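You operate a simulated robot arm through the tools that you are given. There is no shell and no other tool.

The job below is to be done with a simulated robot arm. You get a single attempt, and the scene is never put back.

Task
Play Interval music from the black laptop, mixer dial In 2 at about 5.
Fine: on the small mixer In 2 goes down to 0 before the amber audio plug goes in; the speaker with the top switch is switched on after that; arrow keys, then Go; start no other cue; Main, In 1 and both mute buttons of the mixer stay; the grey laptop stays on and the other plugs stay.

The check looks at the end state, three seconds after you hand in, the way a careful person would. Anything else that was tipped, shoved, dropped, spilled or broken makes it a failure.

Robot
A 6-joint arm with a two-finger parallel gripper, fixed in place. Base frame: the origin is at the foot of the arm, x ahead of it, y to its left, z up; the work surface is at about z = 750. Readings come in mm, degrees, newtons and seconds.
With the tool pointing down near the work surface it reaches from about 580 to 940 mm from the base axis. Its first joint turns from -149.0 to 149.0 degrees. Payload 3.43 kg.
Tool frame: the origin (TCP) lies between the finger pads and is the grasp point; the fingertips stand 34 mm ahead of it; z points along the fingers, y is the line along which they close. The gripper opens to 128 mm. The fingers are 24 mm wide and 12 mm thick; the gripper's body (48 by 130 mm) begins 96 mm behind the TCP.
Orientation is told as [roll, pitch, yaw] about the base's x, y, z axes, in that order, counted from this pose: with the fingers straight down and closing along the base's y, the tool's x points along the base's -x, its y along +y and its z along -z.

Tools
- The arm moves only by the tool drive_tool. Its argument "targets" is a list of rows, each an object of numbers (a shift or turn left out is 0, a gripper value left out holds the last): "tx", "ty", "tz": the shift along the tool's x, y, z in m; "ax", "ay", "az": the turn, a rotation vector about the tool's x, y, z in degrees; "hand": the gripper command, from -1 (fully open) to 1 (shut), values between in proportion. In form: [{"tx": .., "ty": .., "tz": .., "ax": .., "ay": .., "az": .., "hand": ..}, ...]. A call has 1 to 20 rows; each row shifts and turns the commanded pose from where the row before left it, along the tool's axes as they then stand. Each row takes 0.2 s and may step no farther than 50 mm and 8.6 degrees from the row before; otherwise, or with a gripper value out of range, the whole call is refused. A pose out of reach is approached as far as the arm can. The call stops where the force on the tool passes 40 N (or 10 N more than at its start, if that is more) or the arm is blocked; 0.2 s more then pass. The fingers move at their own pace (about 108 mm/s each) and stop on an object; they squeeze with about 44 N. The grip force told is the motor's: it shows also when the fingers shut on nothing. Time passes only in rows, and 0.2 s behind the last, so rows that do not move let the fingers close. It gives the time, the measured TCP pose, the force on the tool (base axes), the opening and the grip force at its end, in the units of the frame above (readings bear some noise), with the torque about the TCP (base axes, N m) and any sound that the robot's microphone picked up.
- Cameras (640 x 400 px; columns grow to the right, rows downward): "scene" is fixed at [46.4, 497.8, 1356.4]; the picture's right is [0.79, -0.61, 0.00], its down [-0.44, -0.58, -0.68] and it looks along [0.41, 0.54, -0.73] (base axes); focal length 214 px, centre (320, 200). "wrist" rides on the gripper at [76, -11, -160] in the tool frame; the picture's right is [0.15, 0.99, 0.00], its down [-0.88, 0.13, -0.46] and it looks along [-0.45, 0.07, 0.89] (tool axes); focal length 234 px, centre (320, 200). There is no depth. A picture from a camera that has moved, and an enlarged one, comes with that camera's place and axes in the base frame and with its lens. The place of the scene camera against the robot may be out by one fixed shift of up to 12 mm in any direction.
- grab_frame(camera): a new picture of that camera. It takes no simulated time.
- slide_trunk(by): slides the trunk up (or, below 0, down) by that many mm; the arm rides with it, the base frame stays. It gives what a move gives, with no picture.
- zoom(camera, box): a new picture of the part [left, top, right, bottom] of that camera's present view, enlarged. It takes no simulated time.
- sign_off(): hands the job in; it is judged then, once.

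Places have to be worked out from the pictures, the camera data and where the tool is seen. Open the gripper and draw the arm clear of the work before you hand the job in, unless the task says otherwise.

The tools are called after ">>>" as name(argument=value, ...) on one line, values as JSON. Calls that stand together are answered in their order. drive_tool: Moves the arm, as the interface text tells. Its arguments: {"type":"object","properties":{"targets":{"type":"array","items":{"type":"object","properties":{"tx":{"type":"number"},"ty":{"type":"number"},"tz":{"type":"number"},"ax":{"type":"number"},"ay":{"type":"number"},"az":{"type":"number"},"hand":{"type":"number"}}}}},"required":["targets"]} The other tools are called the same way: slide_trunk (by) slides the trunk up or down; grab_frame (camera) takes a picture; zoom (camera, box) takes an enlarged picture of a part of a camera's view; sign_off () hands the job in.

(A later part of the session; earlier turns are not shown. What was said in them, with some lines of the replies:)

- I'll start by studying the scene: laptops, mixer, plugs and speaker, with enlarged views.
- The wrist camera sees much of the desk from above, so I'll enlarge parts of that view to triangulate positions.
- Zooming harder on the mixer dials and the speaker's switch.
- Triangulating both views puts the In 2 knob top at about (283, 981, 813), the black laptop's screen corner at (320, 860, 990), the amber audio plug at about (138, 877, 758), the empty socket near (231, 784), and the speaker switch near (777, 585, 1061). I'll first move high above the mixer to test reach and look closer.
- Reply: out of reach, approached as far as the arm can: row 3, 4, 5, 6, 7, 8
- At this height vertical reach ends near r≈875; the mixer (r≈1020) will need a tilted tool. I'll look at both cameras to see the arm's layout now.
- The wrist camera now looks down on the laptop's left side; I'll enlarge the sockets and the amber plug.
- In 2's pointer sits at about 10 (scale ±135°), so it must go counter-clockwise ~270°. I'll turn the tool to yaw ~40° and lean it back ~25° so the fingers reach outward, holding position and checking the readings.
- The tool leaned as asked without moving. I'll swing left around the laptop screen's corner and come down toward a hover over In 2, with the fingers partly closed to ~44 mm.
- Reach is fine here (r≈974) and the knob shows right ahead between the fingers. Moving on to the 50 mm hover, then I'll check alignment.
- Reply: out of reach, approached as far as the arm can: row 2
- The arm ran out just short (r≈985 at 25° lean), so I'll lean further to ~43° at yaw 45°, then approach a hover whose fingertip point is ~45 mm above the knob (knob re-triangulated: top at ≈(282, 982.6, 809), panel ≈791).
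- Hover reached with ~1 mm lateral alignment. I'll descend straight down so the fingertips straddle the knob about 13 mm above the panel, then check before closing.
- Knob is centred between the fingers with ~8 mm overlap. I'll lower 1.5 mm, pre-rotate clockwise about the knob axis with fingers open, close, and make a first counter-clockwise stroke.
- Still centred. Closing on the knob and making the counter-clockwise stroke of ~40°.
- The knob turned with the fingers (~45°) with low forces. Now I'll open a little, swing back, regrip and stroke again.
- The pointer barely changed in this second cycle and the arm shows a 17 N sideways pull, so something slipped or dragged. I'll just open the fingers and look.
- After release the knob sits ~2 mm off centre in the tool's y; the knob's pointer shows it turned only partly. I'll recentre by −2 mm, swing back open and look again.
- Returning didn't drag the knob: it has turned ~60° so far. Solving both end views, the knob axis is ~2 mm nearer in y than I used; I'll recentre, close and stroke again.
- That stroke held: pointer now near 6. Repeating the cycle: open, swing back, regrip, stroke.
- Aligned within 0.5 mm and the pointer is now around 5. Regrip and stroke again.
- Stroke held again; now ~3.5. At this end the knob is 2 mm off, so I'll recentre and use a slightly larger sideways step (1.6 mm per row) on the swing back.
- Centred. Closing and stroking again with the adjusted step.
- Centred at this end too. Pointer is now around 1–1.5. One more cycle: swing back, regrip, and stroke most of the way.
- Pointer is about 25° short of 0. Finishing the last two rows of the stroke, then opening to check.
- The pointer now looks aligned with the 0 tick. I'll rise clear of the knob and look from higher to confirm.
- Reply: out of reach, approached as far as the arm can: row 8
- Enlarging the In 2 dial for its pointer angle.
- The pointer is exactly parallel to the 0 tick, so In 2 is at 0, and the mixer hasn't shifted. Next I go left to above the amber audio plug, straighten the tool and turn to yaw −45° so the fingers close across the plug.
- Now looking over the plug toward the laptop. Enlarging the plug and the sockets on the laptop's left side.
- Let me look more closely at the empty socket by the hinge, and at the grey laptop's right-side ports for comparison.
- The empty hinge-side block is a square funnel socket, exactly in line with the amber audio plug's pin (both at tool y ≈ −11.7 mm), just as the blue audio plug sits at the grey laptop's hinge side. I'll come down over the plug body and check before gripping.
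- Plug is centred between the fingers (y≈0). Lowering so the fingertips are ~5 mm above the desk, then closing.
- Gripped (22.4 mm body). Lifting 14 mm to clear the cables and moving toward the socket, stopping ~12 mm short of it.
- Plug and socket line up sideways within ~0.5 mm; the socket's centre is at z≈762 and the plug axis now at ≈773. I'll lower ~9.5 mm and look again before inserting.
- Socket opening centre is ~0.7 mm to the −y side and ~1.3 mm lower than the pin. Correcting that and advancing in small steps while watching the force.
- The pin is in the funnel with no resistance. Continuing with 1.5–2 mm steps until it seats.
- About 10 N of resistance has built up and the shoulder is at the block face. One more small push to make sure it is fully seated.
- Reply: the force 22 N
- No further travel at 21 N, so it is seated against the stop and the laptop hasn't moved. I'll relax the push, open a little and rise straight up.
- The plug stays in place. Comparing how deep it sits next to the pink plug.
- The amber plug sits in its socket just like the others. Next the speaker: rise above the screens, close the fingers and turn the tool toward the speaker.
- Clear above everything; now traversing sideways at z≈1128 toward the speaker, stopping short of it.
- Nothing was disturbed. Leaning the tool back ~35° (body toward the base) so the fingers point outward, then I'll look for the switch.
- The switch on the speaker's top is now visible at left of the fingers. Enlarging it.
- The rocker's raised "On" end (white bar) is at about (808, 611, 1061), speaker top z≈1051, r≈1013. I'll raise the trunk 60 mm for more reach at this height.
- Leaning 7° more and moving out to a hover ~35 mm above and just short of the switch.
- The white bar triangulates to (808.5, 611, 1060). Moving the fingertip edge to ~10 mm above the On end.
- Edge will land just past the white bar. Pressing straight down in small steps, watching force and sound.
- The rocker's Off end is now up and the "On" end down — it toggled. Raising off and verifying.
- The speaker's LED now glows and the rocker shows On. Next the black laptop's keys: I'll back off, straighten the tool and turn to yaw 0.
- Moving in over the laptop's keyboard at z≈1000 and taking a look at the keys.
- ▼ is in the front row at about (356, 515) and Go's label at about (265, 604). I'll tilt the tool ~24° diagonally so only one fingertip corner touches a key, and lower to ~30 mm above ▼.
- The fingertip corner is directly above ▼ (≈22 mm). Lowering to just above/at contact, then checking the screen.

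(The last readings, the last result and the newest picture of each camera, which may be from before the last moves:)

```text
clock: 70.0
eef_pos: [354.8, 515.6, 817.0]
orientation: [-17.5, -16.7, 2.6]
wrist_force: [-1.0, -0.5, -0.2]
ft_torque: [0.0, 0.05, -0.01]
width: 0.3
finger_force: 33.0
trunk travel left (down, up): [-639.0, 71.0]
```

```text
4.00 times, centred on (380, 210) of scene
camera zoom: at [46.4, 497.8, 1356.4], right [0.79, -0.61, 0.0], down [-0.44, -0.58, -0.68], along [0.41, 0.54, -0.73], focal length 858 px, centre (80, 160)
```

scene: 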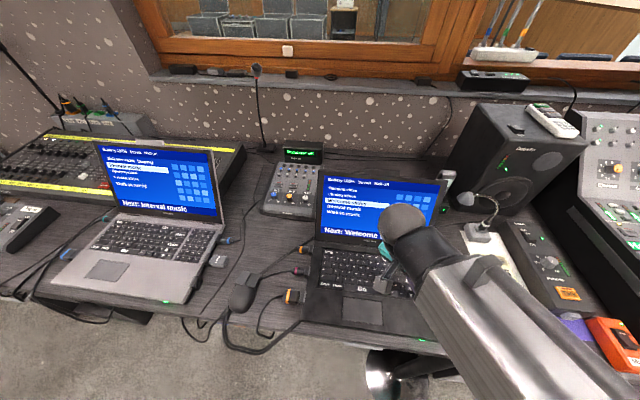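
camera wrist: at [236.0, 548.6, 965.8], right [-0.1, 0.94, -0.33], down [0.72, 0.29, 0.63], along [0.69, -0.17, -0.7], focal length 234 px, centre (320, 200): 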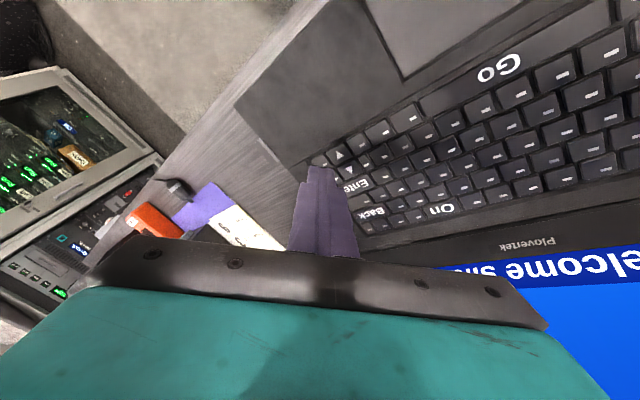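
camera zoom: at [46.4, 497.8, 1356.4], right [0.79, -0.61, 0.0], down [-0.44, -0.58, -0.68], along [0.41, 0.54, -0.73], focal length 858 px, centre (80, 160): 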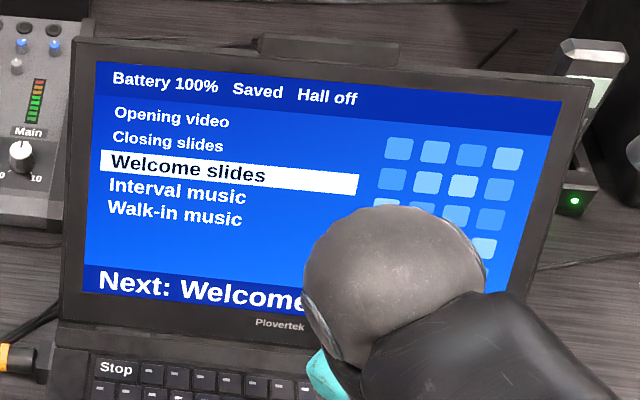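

No contact yet; the corner is right over the ▼ glyph. Lowering 3 mm more in 1 mm steps.

>>> drive_tool(targets=[{"tx": 0.0003, "ty": 0.0003, "tz": 0.0009}, {"tx": 0.0003, "ty": 0.0003, "tz": 0.0009}, {"tx": 0.0003, "ty": 0.0003, "tz": 0.0009}, {}])

>>> zoom(camera="scene", box=[300, 160, 460, 260])

>>> zoom(camera="wrist", box=[270, 120, 370, 200])

```text
clock: 71.0
eef_pos: [356.0, 515.0, 813.3]
orientation: [-17.4, -16.8, 2.5]
wrist_force: [0.1, 0.6, 1.9]
ft_torque: [0.02, 0.03, -0.01]
width: 0.1
finger_force: 33.3
trunk travel left (down, up): [-639.0, 71.0]
heard: click
```

```text
4.00 times, centred on (380, 210) of scene
camera zoom: at [46.4, 497.8, 1356.4], right [0.79, -0.61, 0.0], down [-0.44, -0.58, -0.68], along [0.41, 0.54, -0.73], focal length 858 px, centre (80, 160)
```

zoom: 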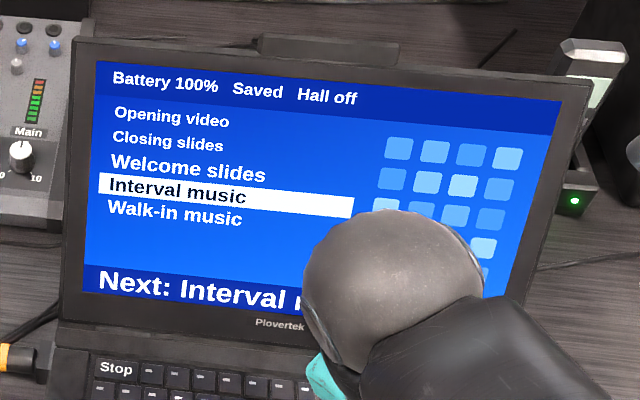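

```text
5.00 times, centred on (320, 160) of wrist
camera zoom: at [236.6, 548.1, 941.5], right [-0.1, 0.94, -0.33], down [0.72, 0.29, 0.63], along [0.69, -0.17, -0.7], focal length 1171 px, centre (320, 400)
```

zoom: 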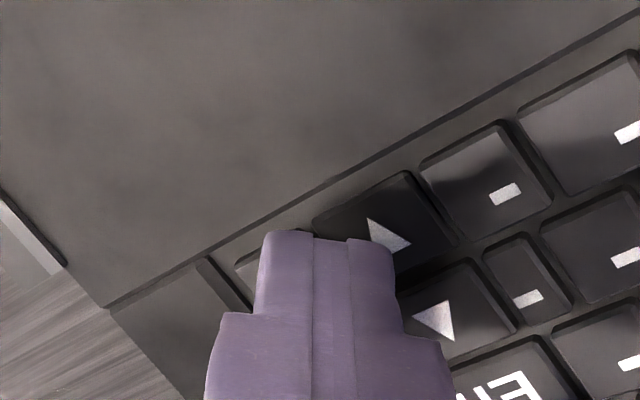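

Click heard and the list now shows "Next: Interval music". Lifting off and moving over the Go key.

>>> drive_tool(targets=[{"tx": -0.0115, "ty": -0.0115, "tz": -0.0365}, {"tx": 0.0271, "ty": 0.0264, "tz": -0.0168}, {"tx": 0.0271, "ty": 0.0264, "tz": -0.0168}, {"tx": 0.0271, "ty": 0.0264, "tz": -0.0168}, {}])

>>> zoom(camera="wrist", box=[240, 60, 400, 200])

>>> zoom(camera="scene", box=[300, 160, 460, 260])

```text
clock: 72.2
eef_pos: [265.9, 603.2, 853.7]
orientation: [-17.4, -16.7, 2.6]
wrist_force: [-0.5, 0.3, 0.6]
ft_torque: [0.01, -0.01, -0.01]
width: 0.0
finger_force: 32.8
trunk travel left (down, up): [-639.0, 71.0]
```

```text
2.86 times, centred on (320, 130) of wrist
camera zoom: at [147.5, 635.0, 982.4], right [-0.1, 0.94, -0.33], down [0.72, 0.29, 0.63], along [0.69, -0.17, -0.7], focal length 669 px, centre (320, 400)
```

zoom: 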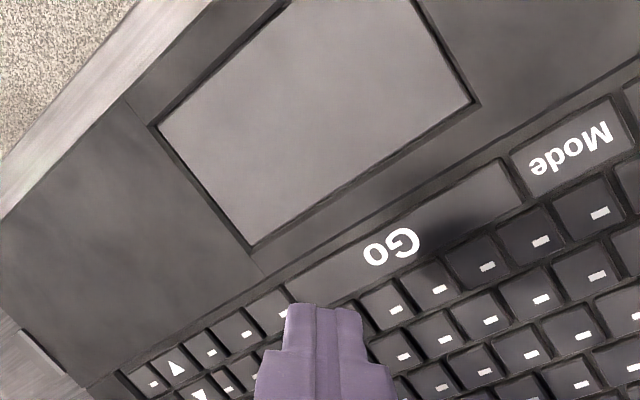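

```text
4.00 times, centred on (380, 210) of scene
camera zoom: at [46.4, 497.8, 1356.4], right [0.79, -0.61, 0.0], down [-0.44, -0.58, -0.68], along [0.41, 0.54, -0.73], focal length 858 px, centre (80, 160)
```

zoom: 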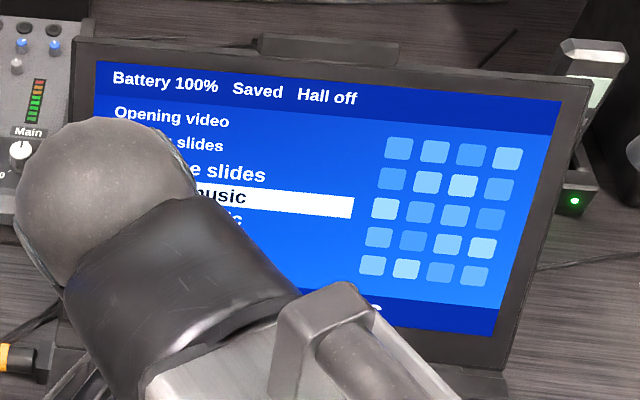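

The corner is above the Go label (within 2 mm). Pressing Go down slowly.

>>> drive_tool(targets=[{"tx": 0.0033, "ty": 0.0033, "tz": 0.0105}, {"tx": 0.0033, "ty": 0.0033, "tz": 0.0105}, {"tx": 0.0033, "ty": 0.0033, "tz": 0.0105}, {"tx": 0.0003, "ty": 0.0003, "tz": 0.0009}, {"tx": 0.0003, "ty": 0.0003, "tz": 0.0009}, {"tx": 0.0003, "ty": 0.0003, "tz": 0.0009}, {"tx": 0.0003, "ty": 0.0003, "tz": 0.0009}, {}])

>>> zoom(camera="wrist", box=[270, 120, 370, 200])

```text
clock: 74.0
eef_pos: [265.5, 602.4, 814.2]
orientation: [-17.5, -16.7, 2.6]
wrist_force: [1.1, 0.1, 0.6]
ft_torque: [0.01, -0.04, -0.02]
width: 0.0
finger_force: 33.0
trunk travel left (down, up): [-639.0, 71.0]
```

```text
5.00 times, centred on (320, 160) of wrist
camera zoom: at [147.5, 635.2, 943.1], right [-0.1, 0.94, -0.33], down [0.72, 0.29, 0.63], along [0.69, -0.17, -0.7], focal length 1171 px, centre (320, 400)
```

zoom: 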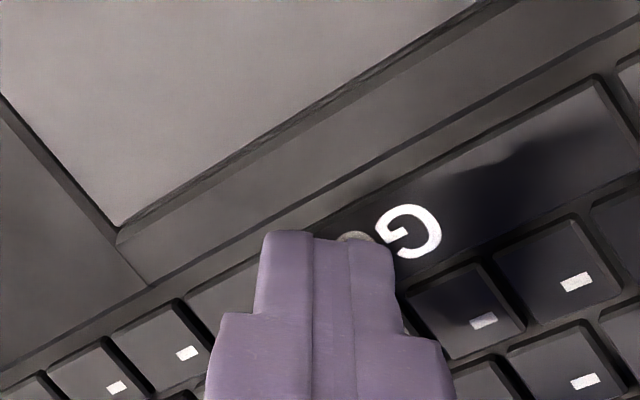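

Very close but no click yet. Continuing down in 1 mm steps.

>>> drive_tool(targets=[{"tx": 0.0003, "ty": 0.0003, "tz": 0.0009}, {"tx": 0.0003, "ty": 0.0003, "tz": 0.0009}, {}])

>>> zoom(camera="scene", box=[300, 160, 460, 260])

```text
clock: 74.8
eef_pos: [265.7, 602.7, 812.6]
orientation: [-17.5, -16.7, 2.6]
wrist_force: [0.1, 0.9, 1.5]
ft_torque: [-0.01, -0.03, 0.04]
width: 0.0
finger_force: 33.1
trunk travel left (down, up): [-639.0, 71.0]
heard: click
```

```text
4.00 times, centred on (380, 210) of scene
camera zoom: at [46.4, 497.8, 1356.4], right [0.79, -0.61, 0.0], down [-0.44, -0.58, -0.68], along [0.41, 0.54, -0.73], focal length 858 px, centre (80, 160)
```

zoom: 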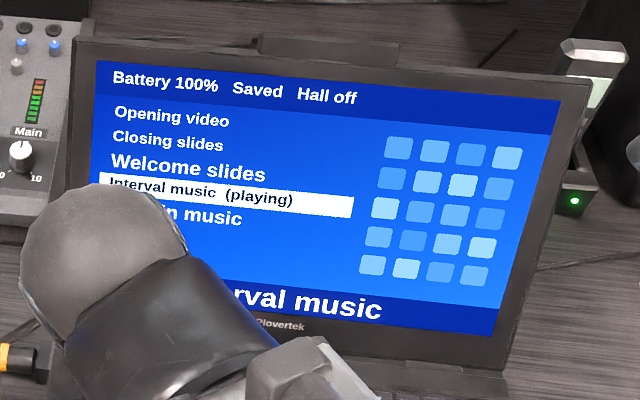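

"Interval music (playing)" is shown. Lifting off the key straight up and straightening the tool.

>>> drive_tool(targets=[{"tx": -0.0058, "ty": -0.0058, "tz": -0.0183}, {"tx": -0.0129, "ty": -0.0129, "tz": -0.0411}, {"tx": -0.0129, "ty": -0.0129, "tz": -0.0411}, {"tx": -0.0129, "ty": -0.0129, "tz": -0.0411}, {"tx": -0.0129, "ty": -0.0129, "tz": -0.0411}, {"tx": -0.0129, "ty": -0.0129, "tz": -0.0411}, {"tx": -0.0129, "ty": -0.0129, "tz": -0.0411}, {"ax": -5.66, "ay": 5.66}, {"ax": -5.66, "ay": 5.66}, {"ax": -5.66, "ay": 5.66}, {"az": -8.4}, {"az": -8.4}, {"az": -8.4}, {"az": -8.4}, {"az": -8.4}, {"az": -3}, {}])

>>> grab_frame(camera="scene")

```text
clock: 78.2
eef_pos: [265.4, 604.4, 1102.6]
orientation: [0.2, -0.4, 43.2]
wrist_force: [2.2, 1.2, -2.9]
ft_torque: [-0.01, 0.27, 0.1]
width: 0.1
finger_force: 33.1
trunk travel left (down, up): [-639.0, 71.0]
stopped in row 16: the force on the tool passed its limit at 48 N (the readings are from after the stop); the commanded pose is now the measured one
```

```text
taken
```

scene: 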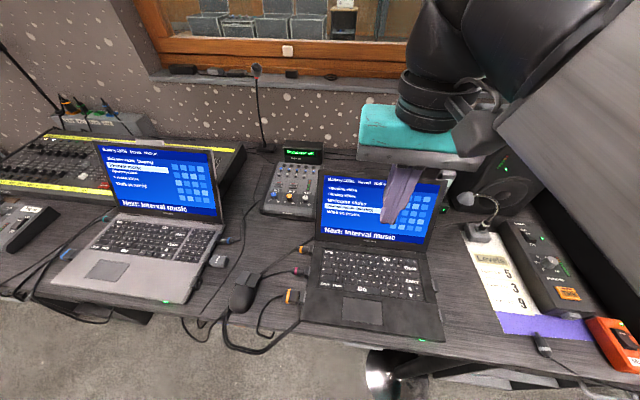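

Music is playing, but the last yaw step met 48 N — at this short radius the wrist camera most likely touched the arm itself; nothing on the desk has moved. I'll turn back a bit and move outward before turning further.

>>> drive_tool(targets=[{"az": 8.2}, {"tx": -0.0147, "ty": 0.0398, "tz": 0.002}, {"tx": -0.0147, "ty": 0.0398, "tz": 0.002}, {"tx": -0.0147, "ty": 0.0398, "tz": 0.002}, {"tx": -0.0147, "ty": 0.0398, "tz": 0.002}, {"tx": -0.0147, "ty": 0.0398, "tz": 0.002}, {"tx": -0.0147, "ty": 0.0398, "tz": 0.002}, {}])

>>> grab_frame(camera="scene")

>>> grab_frame(camera="wrist")

```text
clock: 80.0
eef_pos: [201.0, 850.0, 1092.0]
orientation: [0.2, -0.3, 35.0]
wrist_force: [-0.7, 0.3, -0.9]
ft_torque: [-0.02, 0.03, 0.02]
width: 0.2
finger_force: 33.1
trunk travel left (down, up): [-639.0, 71.0]
```

```text
taken
```

scene: 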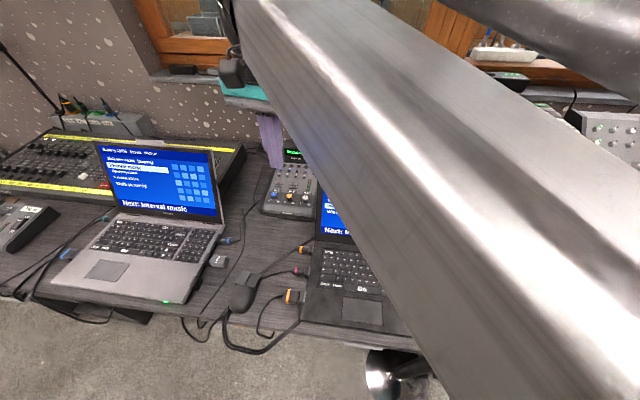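

```text
taken
camera wrist: at [145.2, 796.7, 1252.4], right [-0.69, 0.73, 0.0], down [0.65, 0.61, 0.46], along [0.33, 0.32, -0.89], focal length 234 px, centre (320, 200)
```

wrist: 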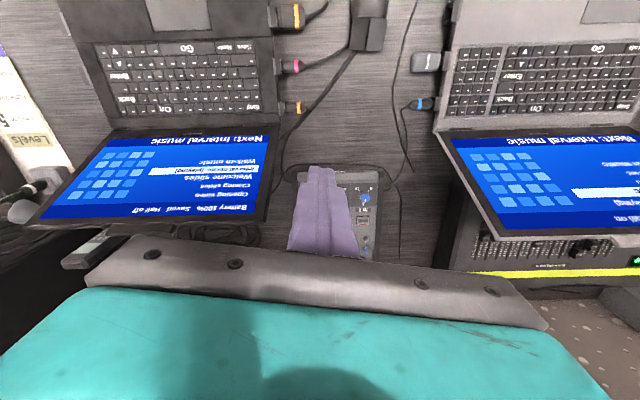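

All clear, and the black laptop shows Interval music playing. Now back to the mixer: yaw to 45°, lean 43°, open to 44 mm and go to the hover over In 2.

>>> drive_tool(targets=[{"az": -5, "hand": 0.31}, {"az": -5}, {"ay": -8.4}, {"ay": -8.4}, {"ay": -8.4}, {"ay": -8.4}, {"ay": -8.4}, {"ay": -1}, {"tx": 0.0096, "ty": 0.0079, "tz": 0.0381}, {"tx": 0.0096, "ty": 0.0079, "tz": 0.0381}, {"tx": 0.0096, "ty": 0.0079, "tz": 0.0381}, {"tx": 0.0096, "ty": 0.0079, "tz": 0.0381}, {"tx": 0.0096, "ty": 0.0079, "tz": 0.0381}, {"tx": 0.0039, "ty": -0.0013, "tz": 0.0292}, {"tx": 0.0039, "ty": -0.0013, "tz": 0.0292}, {}])

>>> zoom(camera="wrist", box=[240, 90, 400, 210])

```text
clock: 83.3
eef_pos: [266.9, 967.9, 872.2]
orientation: [0.3, -43.3, 44.8]
wrist_force: [0.4, -0.4, -0.3]
ft_torque: [0.0, 0.0, 0.03]
width: 44.3
finger_force: 0.1
trunk travel left (down, up): [-639.0, 71.0]
```

```text
3.33 times, centred on (320, 150) of wrist
camera zoom: at [158.7, 845.2, 938.2], right [-0.78, 0.62, -0.1], down [0.14, 0.32, 0.94], along [0.62, 0.71, -0.34], focal length 781 px, centre (320, 367)
```

zoom: 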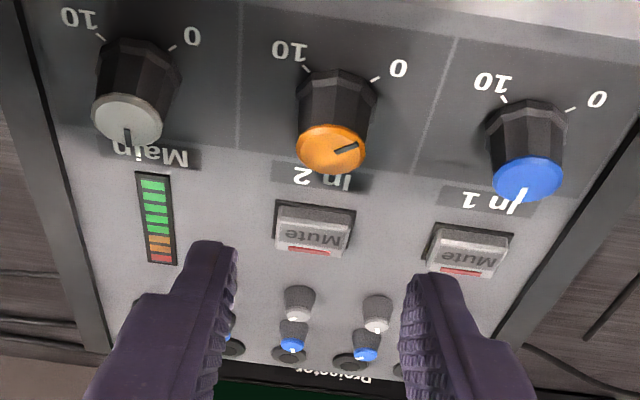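

Knob is 1.3 mm off to −y; correcting while descending to the same grasp height as before.

>>> drive_tool(targets=[{"tx": 0.0106, "ty": -0.0004, "tz": 0.0108}, {"tx": 0.0106, "ty": -0.0004, "tz": 0.0108}, {"tx": 0.0106, "ty": -0.0004, "tz": 0.0108}, {"ax": -2.25, "az": -6.84, "ty": -0.0016}, {"ax": -2.25, "az": -6.84, "ty": -0.0016}, {"ax": -2.25, "az": -6.84, "ty": -0.0016}, {}])

>>> zoom(camera="wrist", box=[240, 90, 400, 210])

```text
clock: 85.0
eef_pos: [271.3, 963.8, 829.3]
orientation: [-11.8, -41.2, 72.8]
wrist_force: [0.7, -0.4, -0.1]
ft_torque: [0.04, 0.04, 0.03]
width: 44.2
finger_force: 0.2
trunk travel left (down, up): [-639.0, 71.0]
```

```text
3.33 times, centred on (320, 150) of wrist
camera zoom: at [202.3, 817.8, 898.4], right [-0.92, 0.31, -0.25], down [-0.1, 0.43, 0.9], along [0.39, 0.85, -0.37], focal length 781 px, centre (320, 367)
```

zoom: 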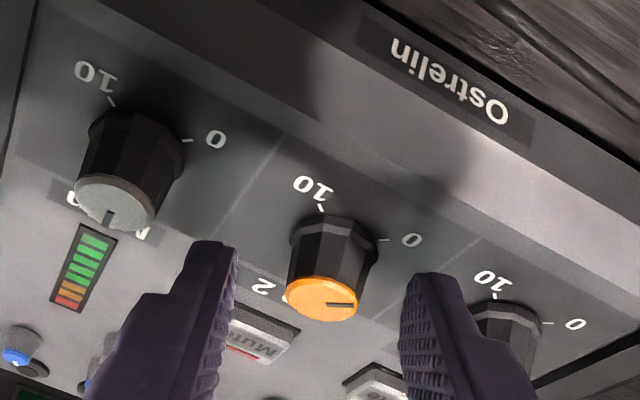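

Pointer at 0, offset +1 mm. Recentring, closing, and making a clockwise stroke.

>>> drive_tool(targets=[{"tx": 0.0008, "ty": 0.0012, "tz": 0.0009}, {}, {"hand": 1}, {}, {"ax": 2.25, "az": 6.84, "ty": 0.0016}, {"ax": 2.25, "az": 6.84, "ty": 0.0016}, {"ax": 2.25, "az": 6.84, "ty": 0.0016}, {"ax": 2.25, "az": 6.84, "ty": 0.0016}, {"ax": 2.25, "az": 6.84, "ty": 0.0016}, {"ax": 2.25, "az": 6.84, "ty": 0.0016}, {}])

>>> zoom(camera="wrist", box=[240, 90, 400, 210])

```text
clock: 87.3
eef_pos: [264.5, 969.9, 828.3]
orientation: [12.2, -41.1, 16.9]
wrist_force: [6.9, -8.3, 7.0]
ft_torque: [0.05, -1.58, -0.32]
width: 20.0
finger_force: 45.0
trunk travel left (down, up): [-639.0, 71.0]
```

```text
3.33 times, centred on (320, 150) of wrist
camera zoom: at [126.4, 881.7, 894.6], right [-0.52, 0.85, 0.06], down [0.33, 0.13, 0.94], along [0.79, 0.51, -0.35], focal length 781 px, centre (320, 367)
```

zoom: 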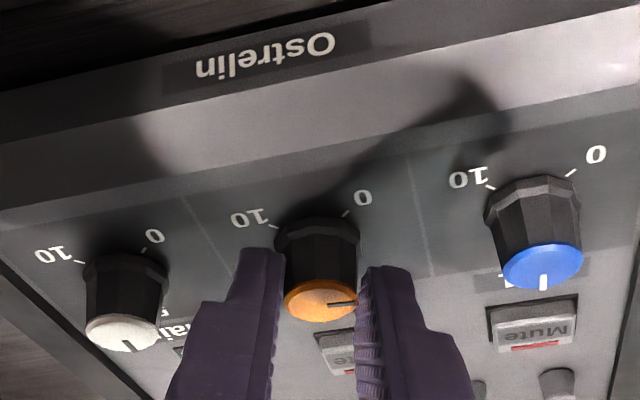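

The knob followed. Opening and swinging back for the next clockwise stroke, with a check before regripping.

>>> drive_tool(targets=[{"hand": 0.4}, {}, {"ax": -2.25, "az": -6.84, "ty": -0.0016}, {"ax": -2.25, "az": -6.84, "ty": -0.0016}, {"ax": -2.25, "az": -6.84, "ty": -0.0016}, {"ax": -2.25, "az": -6.84, "ty": -0.0016}, {"ax": -2.25, "az": -6.84, "ty": -0.0016}, {"ax": -2.25, "az": -6.84, "ty": -0.0016}, {}])

>>> zoom(camera="wrist", box=[240, 90, 400, 210])

```text
clock: 89.3
eef_pos: [269.9, 965.8, 825.6]
orientation: [-12.0, -41.2, 72.6]
wrist_force: [-0.2, 0.2, -0.8]
ft_torque: [0.04, 0.03, 0.0]
width: 38.5
finger_force: 0.1
trunk travel left (down, up): [-639.0, 71.0]
```

```text
3.33 times, centred on (320, 150) of wrist
camera zoom: at [200.6, 817.3, 896.6], right [-0.92, 0.31, -0.25], down [-0.1, 0.43, 0.9], along [0.39, 0.85, -0.37], focal length 781 px, centre (320, 367)
```

zoom: 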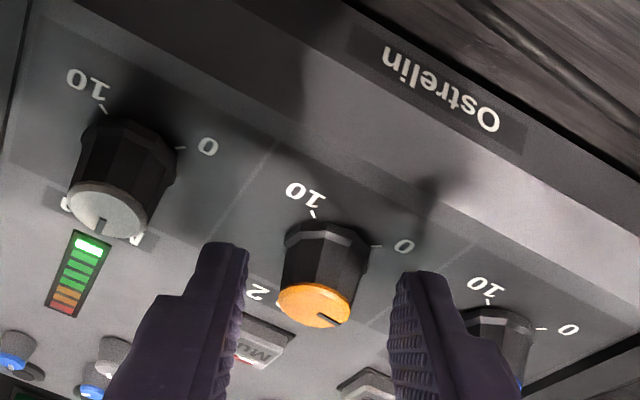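

The meter's first LED lights up, so signal is passing. Alignment is fine; second clockwise stroke.

>>> drive_tool(targets=[{"hand": 1}, {}, {"ax": 2.25, "az": 6.84, "ty": 0.0016}, {"ax": 2.25, "az": 6.84, "ty": 0.0016}, {"ax": 2.25, "az": 6.84, "ty": 0.0016}, {"ax": 2.25, "az": 6.84, "ty": 0.0016}, {"ax": 2.25, "az": 6.84, "ty": 0.0016}, {"ax": 2.25, "az": 6.84, "ty": 0.0016}, {}, {"hand": 0.4}, {}, {"ax": -2.25, "az": -6.84, "ty": -0.0016}, {"ax": -2.25, "az": -6.84, "ty": -0.0016}, {"ax": -2.25, "az": -6.84, "ty": -0.0016}, {"ax": -2.25, "az": -6.84, "ty": -0.0016}, {"ax": -2.25, "az": -6.84, "ty": -0.0016}, {"ax": -2.25, "az": -6.84, "ty": -0.0016}, {}])

>>> zoom(camera="wrist", box=[240, 90, 400, 210])

```text
clock: 93.2
eef_pos: [268.5, 963.6, 824.6]
orientation: [-11.7, -41.3, 72.7]
wrist_force: [0.2, 0.5, 0.7]
ft_torque: [0.03, -0.03, 0.01]
width: 38.4
finger_force: 0.0
trunk travel left (down, up): [-639.0, 71.0]
```

```text
3.33 times, centred on (320, 150) of wrist
camera zoom: at [199.7, 816.9, 895.8], right [-0.92, 0.31, -0.25], down [-0.1, 0.43, 0.9], along [0.39, 0.85, -0.37], focal length 781 px, centre (320, 367)
```

zoom: 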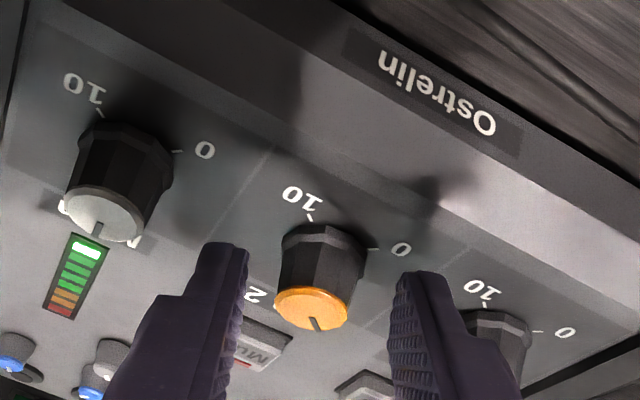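

Pointer near 3.4 now. Recentring by −1.2 mm, raising 1 mm, then a third clockwise stroke should bring it to about 5.

>>> drive_tool(targets=[{"tx": -0.0006, "ty": -0.0013, "tz": -0.0007}, {}, {"hand": 1}, {}, {"ax": 2.25, "az": 6.84, "ty": 0.0016}, {"ax": 2.25, "az": 6.84, "ty": 0.0016}, {"ax": 2.25, "az": 6.84, "ty": 0.0016}, {"ax": 2.25, "az": 6.84, "ty": 0.0016}, {"ax": 2.25, "az": 6.84, "ty": 0.0016}, {"ax": 2.25, "az": 6.84, "ty": 0.0016}, {}, {"hand": 0.4}, {}])

>>> zoom(camera="wrist", box=[240, 90, 400, 210])

```text
clock: 96.0
eef_pos: [261.9, 970.6, 826.2]
orientation: [12.3, -41.0, 17.3]
wrist_force: [0.1, 0.1, 0.5]
ft_torque: [-0.01, 0.02, 0.01]
width: 38.3
finger_force: 0.0
trunk travel left (down, up): [-639.0, 71.0]
```

```text
3.33 times, centred on (320, 150) of wrist
camera zoom: at [124.9, 880.8, 892.9], right [-0.52, 0.85, 0.06], down [0.33, 0.13, 0.93], along [0.79, 0.51, -0.35], focal length 781 px, centre (320, 367)
```

zoom: 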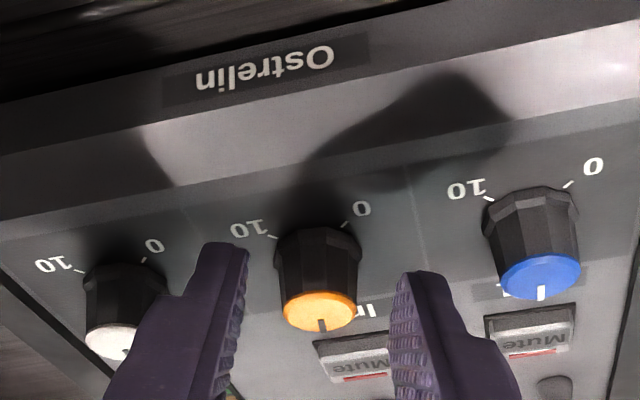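

In 2's pointer now matches In 1's at 5. Rising clear to verify from above.

>>> drive_tool(targets=[{"tx": -0.0196, "tz": -0.0222}, {"tx": -0.0196, "tz": -0.0222}, {"tx": -0.026, "tz": -0.0296}, {"ax": -2.25, "az": -6.84}, {"ax": -2.25, "az": -6.84}, {"ax": -2.25, "az": -6.84}, {"tx": 0.02, "tz": -0.03}, {"ay": 8}, {"ay": 8}, {}])

>>> zoom(camera="wrist", box=[260, 60, 380, 150])

>>> grab_frame(camera="wrist")

```text
clock: 98.2
eef_pos: [243.7, 928.6, 931.8]
orientation: [0.1, -27.3, 44.9]
wrist_force: [-0.7, 0.3, 0.8]
ft_torque: [0.01, 0.01, -0.03]
width: 38.3
finger_force: 0.0
trunk travel left (down, up): [-639.0, 71.0]
```

```text
4.44 times, centred on (320, 105) of wrist
camera zoom: at [153.2, 822.6, 1040.2], right [-0.79, 0.61, -0.06], down [0.32, 0.5, 0.81], along [0.52, 0.62, -0.58], focal length 1041 px, centre (320, 622)
```

zoom: 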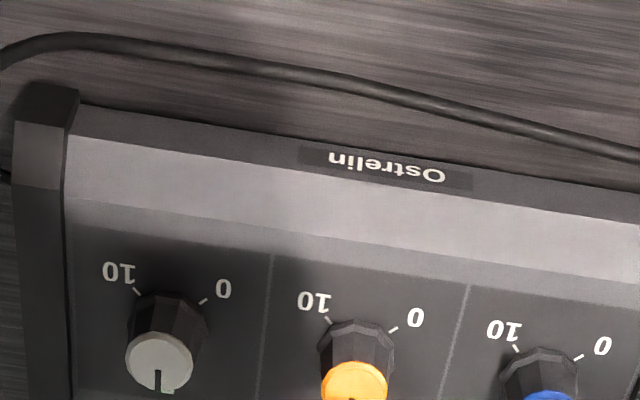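

```text
taken
camera wrist: at [153.2, 822.6, 1040.2], right [-0.79, 0.61, -0.06], down [0.32, 0.5, 0.81], along [0.52, 0.62, -0.58], focal length 234 px, centre (320, 200)
```

wrist: 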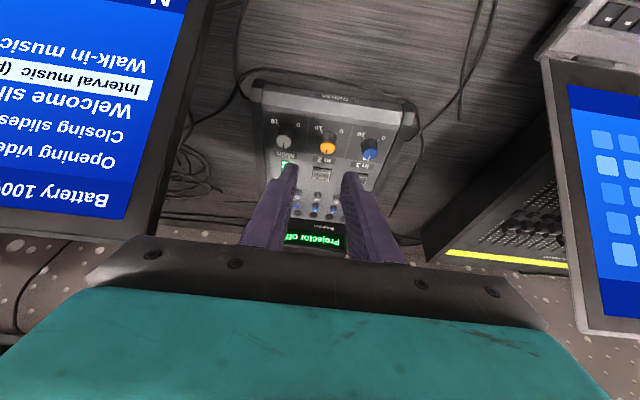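

Enlarging the three dials and the mute buttons for the final angle reading.

>>> zoom(camera="wrist", box=[264, 110, 400, 195])

>>> zoom(camera="wrist", box=[300, 115, 360, 165])

```text
4.71 times, centred on (332, 152) of wrist
camera zoom: at [153.2, 822.6, 1040.2], right [-0.79, 0.61, -0.06], down [0.32, 0.5, 0.81], along [0.52, 0.62, -0.58], focal length 1102 px, centre (264, 424)
```

zoom: 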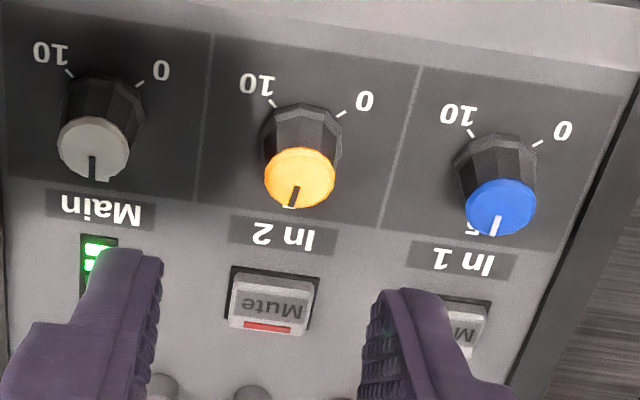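

```text
8.00 times, centred on (330, 140) of wrist
camera zoom: at [153.2, 822.6, 1040.2], right [-0.79, 0.61, -0.06], down [0.32, 0.5, 0.81], along [0.52, 0.62, -0.58], focal length 1873 px, centre (240, 680)
```

zoom: 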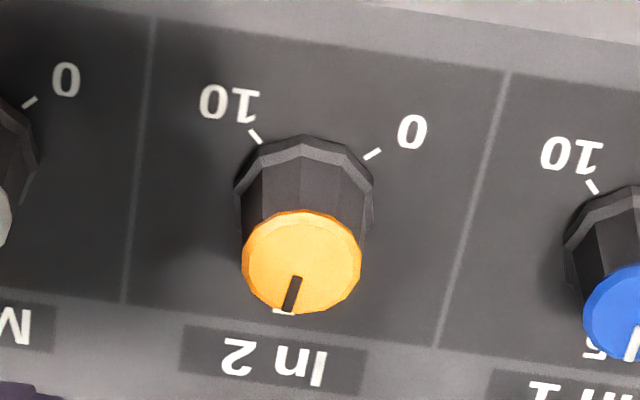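

In 2's pointer is within a few degrees of 5, two meter LEDs are lit, and Main, In 1 and the mutes are unchanged. Now drawing the arm up and away, straightening the tool.

>>> drive_tool(targets=[{"tx": -0.0019, "ty": -0.0049, "tz": -0.0414}, {"tx": -0.0019, "ty": -0.0049, "tz": -0.0414}, {"tx": -0.0019, "ty": -0.0049, "tz": -0.0414}, {"tx": -0.0019, "ty": -0.0049, "tz": -0.0414}, {"tx": -0.0019, "ty": -0.0049, "tz": -0.0414}, {"ay": 8.4}, {"ay": 8.4}, {"ay": 8.4}, {"ay": 2.1}, {"az": 8.4}, {"az": 8.4}, {"az": 8.4}, {"az": 8.4}, {"az": 8.4}, {"az": 3}, {}])

>>> grab_frame(camera="wrist")

```text
clock: 101.5
eef_pos: [198.7, 852.2, 1119.0]
orientation: [0.2, 0.1, -0.1]
wrist_force: [0.0, -0.1, 0.5]
ft_torque: [0.02, 0.0, -0.01]
width: 38.2
finger_force: 0.0
trunk travel left (down, up): [-639.0, 71.0]
```

```text
taken
camera wrist: at [124.9, 840.4, 1280.6], right [-0.15, 0.99, 0.0], down [0.88, 0.13, 0.45], along [0.45, 0.07, -0.89], focal length 234 px, centre (320, 200)
```

wrist: 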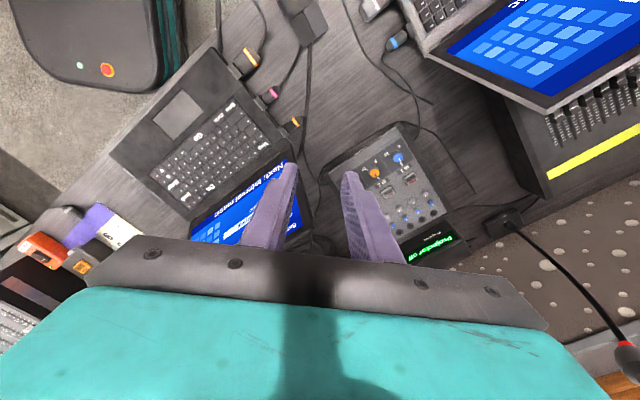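

From straight above, I'll read the mixer once more and move back to the starting area with the gripper open.

>>> zoom(camera="wrist", box=[340, 130, 440, 210])

>>> drive_tool(targets=[{"tx": -0.033, "ty": -0.0223, "tz": -0.0165, "hand": -1}, {"tx": -0.033, "ty": -0.0223, "tz": -0.0165}, {"tx": -0.033, "ty": -0.0223, "tz": -0.0165}, {"tx": -0.033, "ty": -0.0223, "tz": -0.0165}, {"tx": -0.033, "ty": -0.0223, "tz": -0.0165}, {"tx": -0.033, "ty": -0.0223, "tz": -0.0165}, {"tx": -0.033, "ty": -0.0223, "tz": -0.0165}, {"tx": -0.033, "ty": -0.0223, "tz": -0.0165}, {"tx": -0.033, "ty": -0.0223, "tz": -0.0165}, {"tx": -0.033, "ty": -0.0223, "tz": -0.0165}, {}])

>>> grab_frame(camera="scene")

```text
5.00 times, centred on (390, 170) of wrist
camera zoom: at [124.9, 840.4, 1280.6], right [-0.15, 0.99, 0.0], down [0.88, 0.13, 0.45], along [0.45, 0.07, -0.89], focal length 1171 px, centre (-30, 350)
```

zoom: 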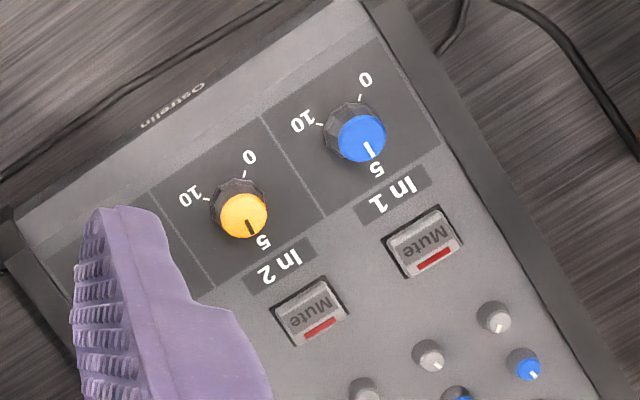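

```text
clock: 104.0
eef_pos: [530.7, 629.3, 1284.2]
orientation: [0.2, 0.1, 0.0]
wrist_force: [0.8, -0.3, -0.8]
ft_torque: [-0.01, 0.01, -0.01]
width: 127.8
finger_force: 0.1
trunk travel left (down, up): [-639.0, 71.0]
```

```text
taken
```

scene: 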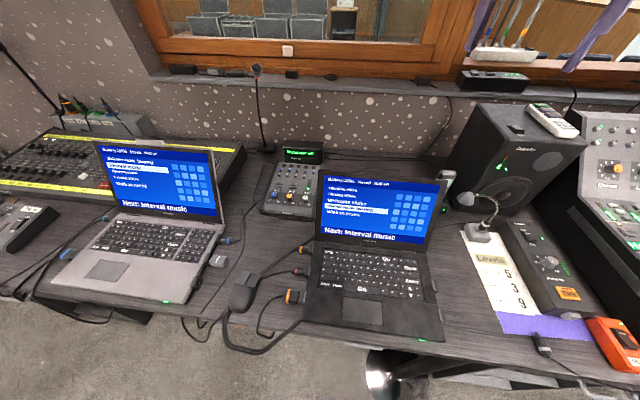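

Arm is back clear with the gripper open. Final close-ups of the mixer, both screens, plugs and speaker.

>>> zoom(camera="scene", box=[265, 180, 325, 220])

>>> zoom(camera="scene", box=[300, 160, 460, 260])

>>> zoom(camera="scene", box=[40, 130, 250, 310])

>>> zoom(camera="scene", box=[270, 225, 340, 325])

>>> zoom(camera="scene", box=[430, 80, 640, 220])

```text
10.00 times, centred on (295, 200) of scene
camera zoom: at [46.4, 497.8, 1356.4], right [0.79, -0.61, 0.0], down [-0.44, -0.58, -0.68], along [0.41, 0.54, -0.73], focal length 2145 px, centre (570, 200)
```

zoom: 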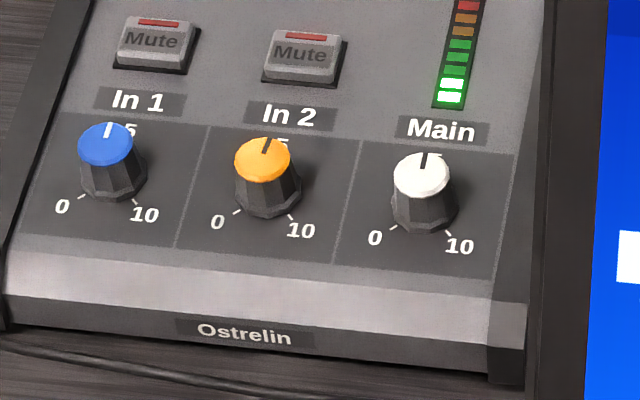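

```text
4.00 times, centred on (380, 210) of scene
camera zoom: at [46.4, 497.8, 1356.4], right [0.79, -0.61, 0.0], down [-0.44, -0.58, -0.68], along [0.41, 0.54, -0.73], focal length 858 px, centre (80, 160)
```

zoom: 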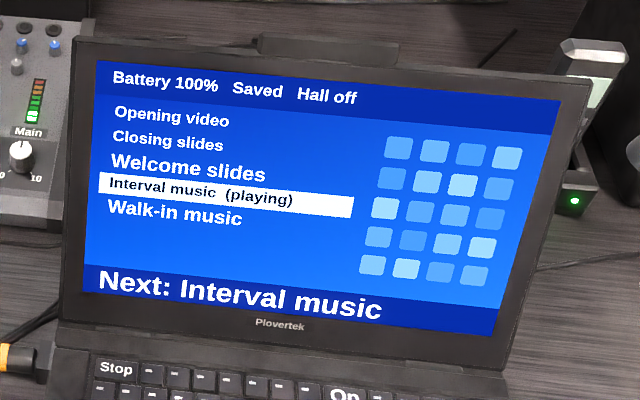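

```text
2.22 times, centred on (145, 220) of scene
camera zoom: at [46.4, 497.8, 1356.4], right [0.79, -0.61, 0.0], down [-0.44, -0.58, -0.68], along [0.41, 0.54, -0.73], focal length 477 px, centre (709, 156)
```

zoom: 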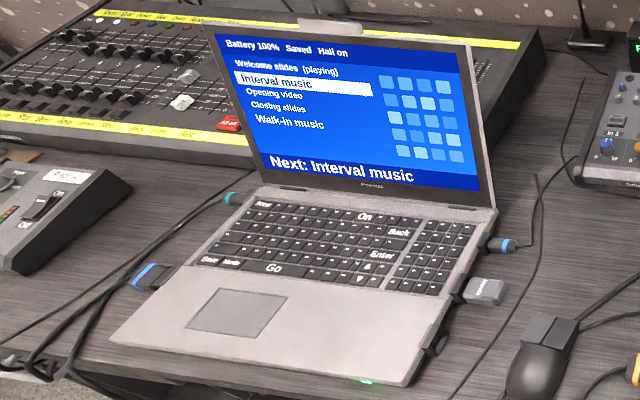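

```text
4.00 times, centred on (305, 275) of scene
camera zoom: at [46.4, 497.8, 1356.4], right [0.79, -0.61, 0.0], down [-0.44, -0.58, -0.68], along [0.41, 0.54, -0.73], focal length 858 px, centre (380, -100)
```

zoom: 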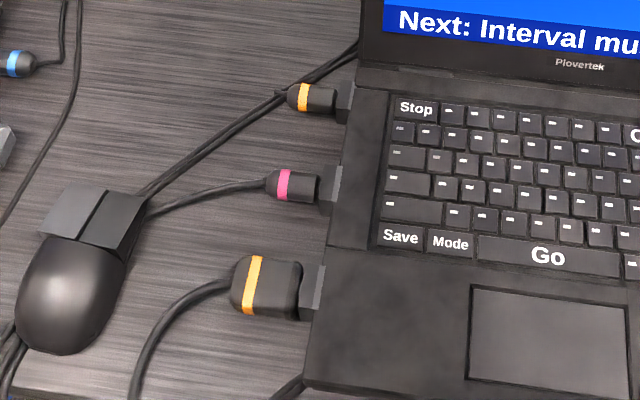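

```text
2.86 times, centred on (535, 150) of scene
camera zoom: at [46.4, 497.8, 1356.4], right [0.79, -0.61, 0.0], down [-0.44, -0.58, -0.68], along [0.41, 0.54, -0.73], focal length 613 px, centre (-294, 343)
```

zoom: 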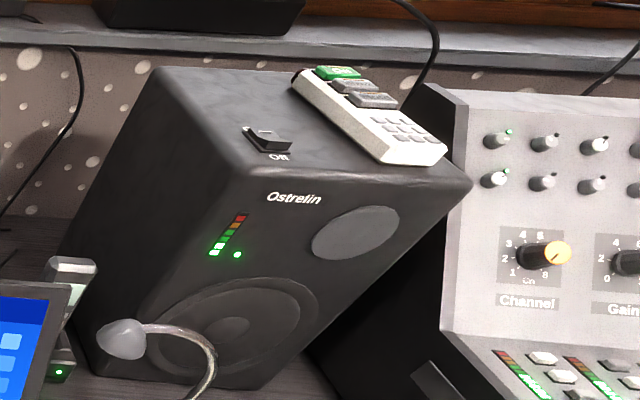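

Everything checks out: the black laptop shows "Interval music (playing)" and the speaker is on with its meter active. In 2 sits at about 5. Main, In 1 and both mutes are unchanged, the amber plug is seated, and the grey laptop and other plugs are untouched. Handing in.

>>> sign_off()

```text
The job is handed in.
```

Interval music is playing from the black laptop, with In 2 on the small mixer at about 5. I've handed the job in. The handover gave no verdict, so this is based on the final pictures.

- **Order:** In 2 went down to 0, then the amber audio plug went into the black laptop's socket by the hinge. After that I switched on the speaker with the top switch, pressed ▼ once, then Go. In 2 came up to about 5 last.
- **Signal:** the black laptop reads "Interval music (playing)". The speaker's light is on, and the level meters on the mixer and the speaker are lit.
- **Left alone:** Main, In 1 and both mute buttons look unchanged. The grey laptop is still on, and the other plugs are still in.
- **One stop on the way:** after Go, the arm halted at 48 N while turning in the air above the black laptop. It most likely touched itself. I turned it back, and nothing on the desk had moved.

The gripper is open and the arm is back at its starting position, clear of the desk.
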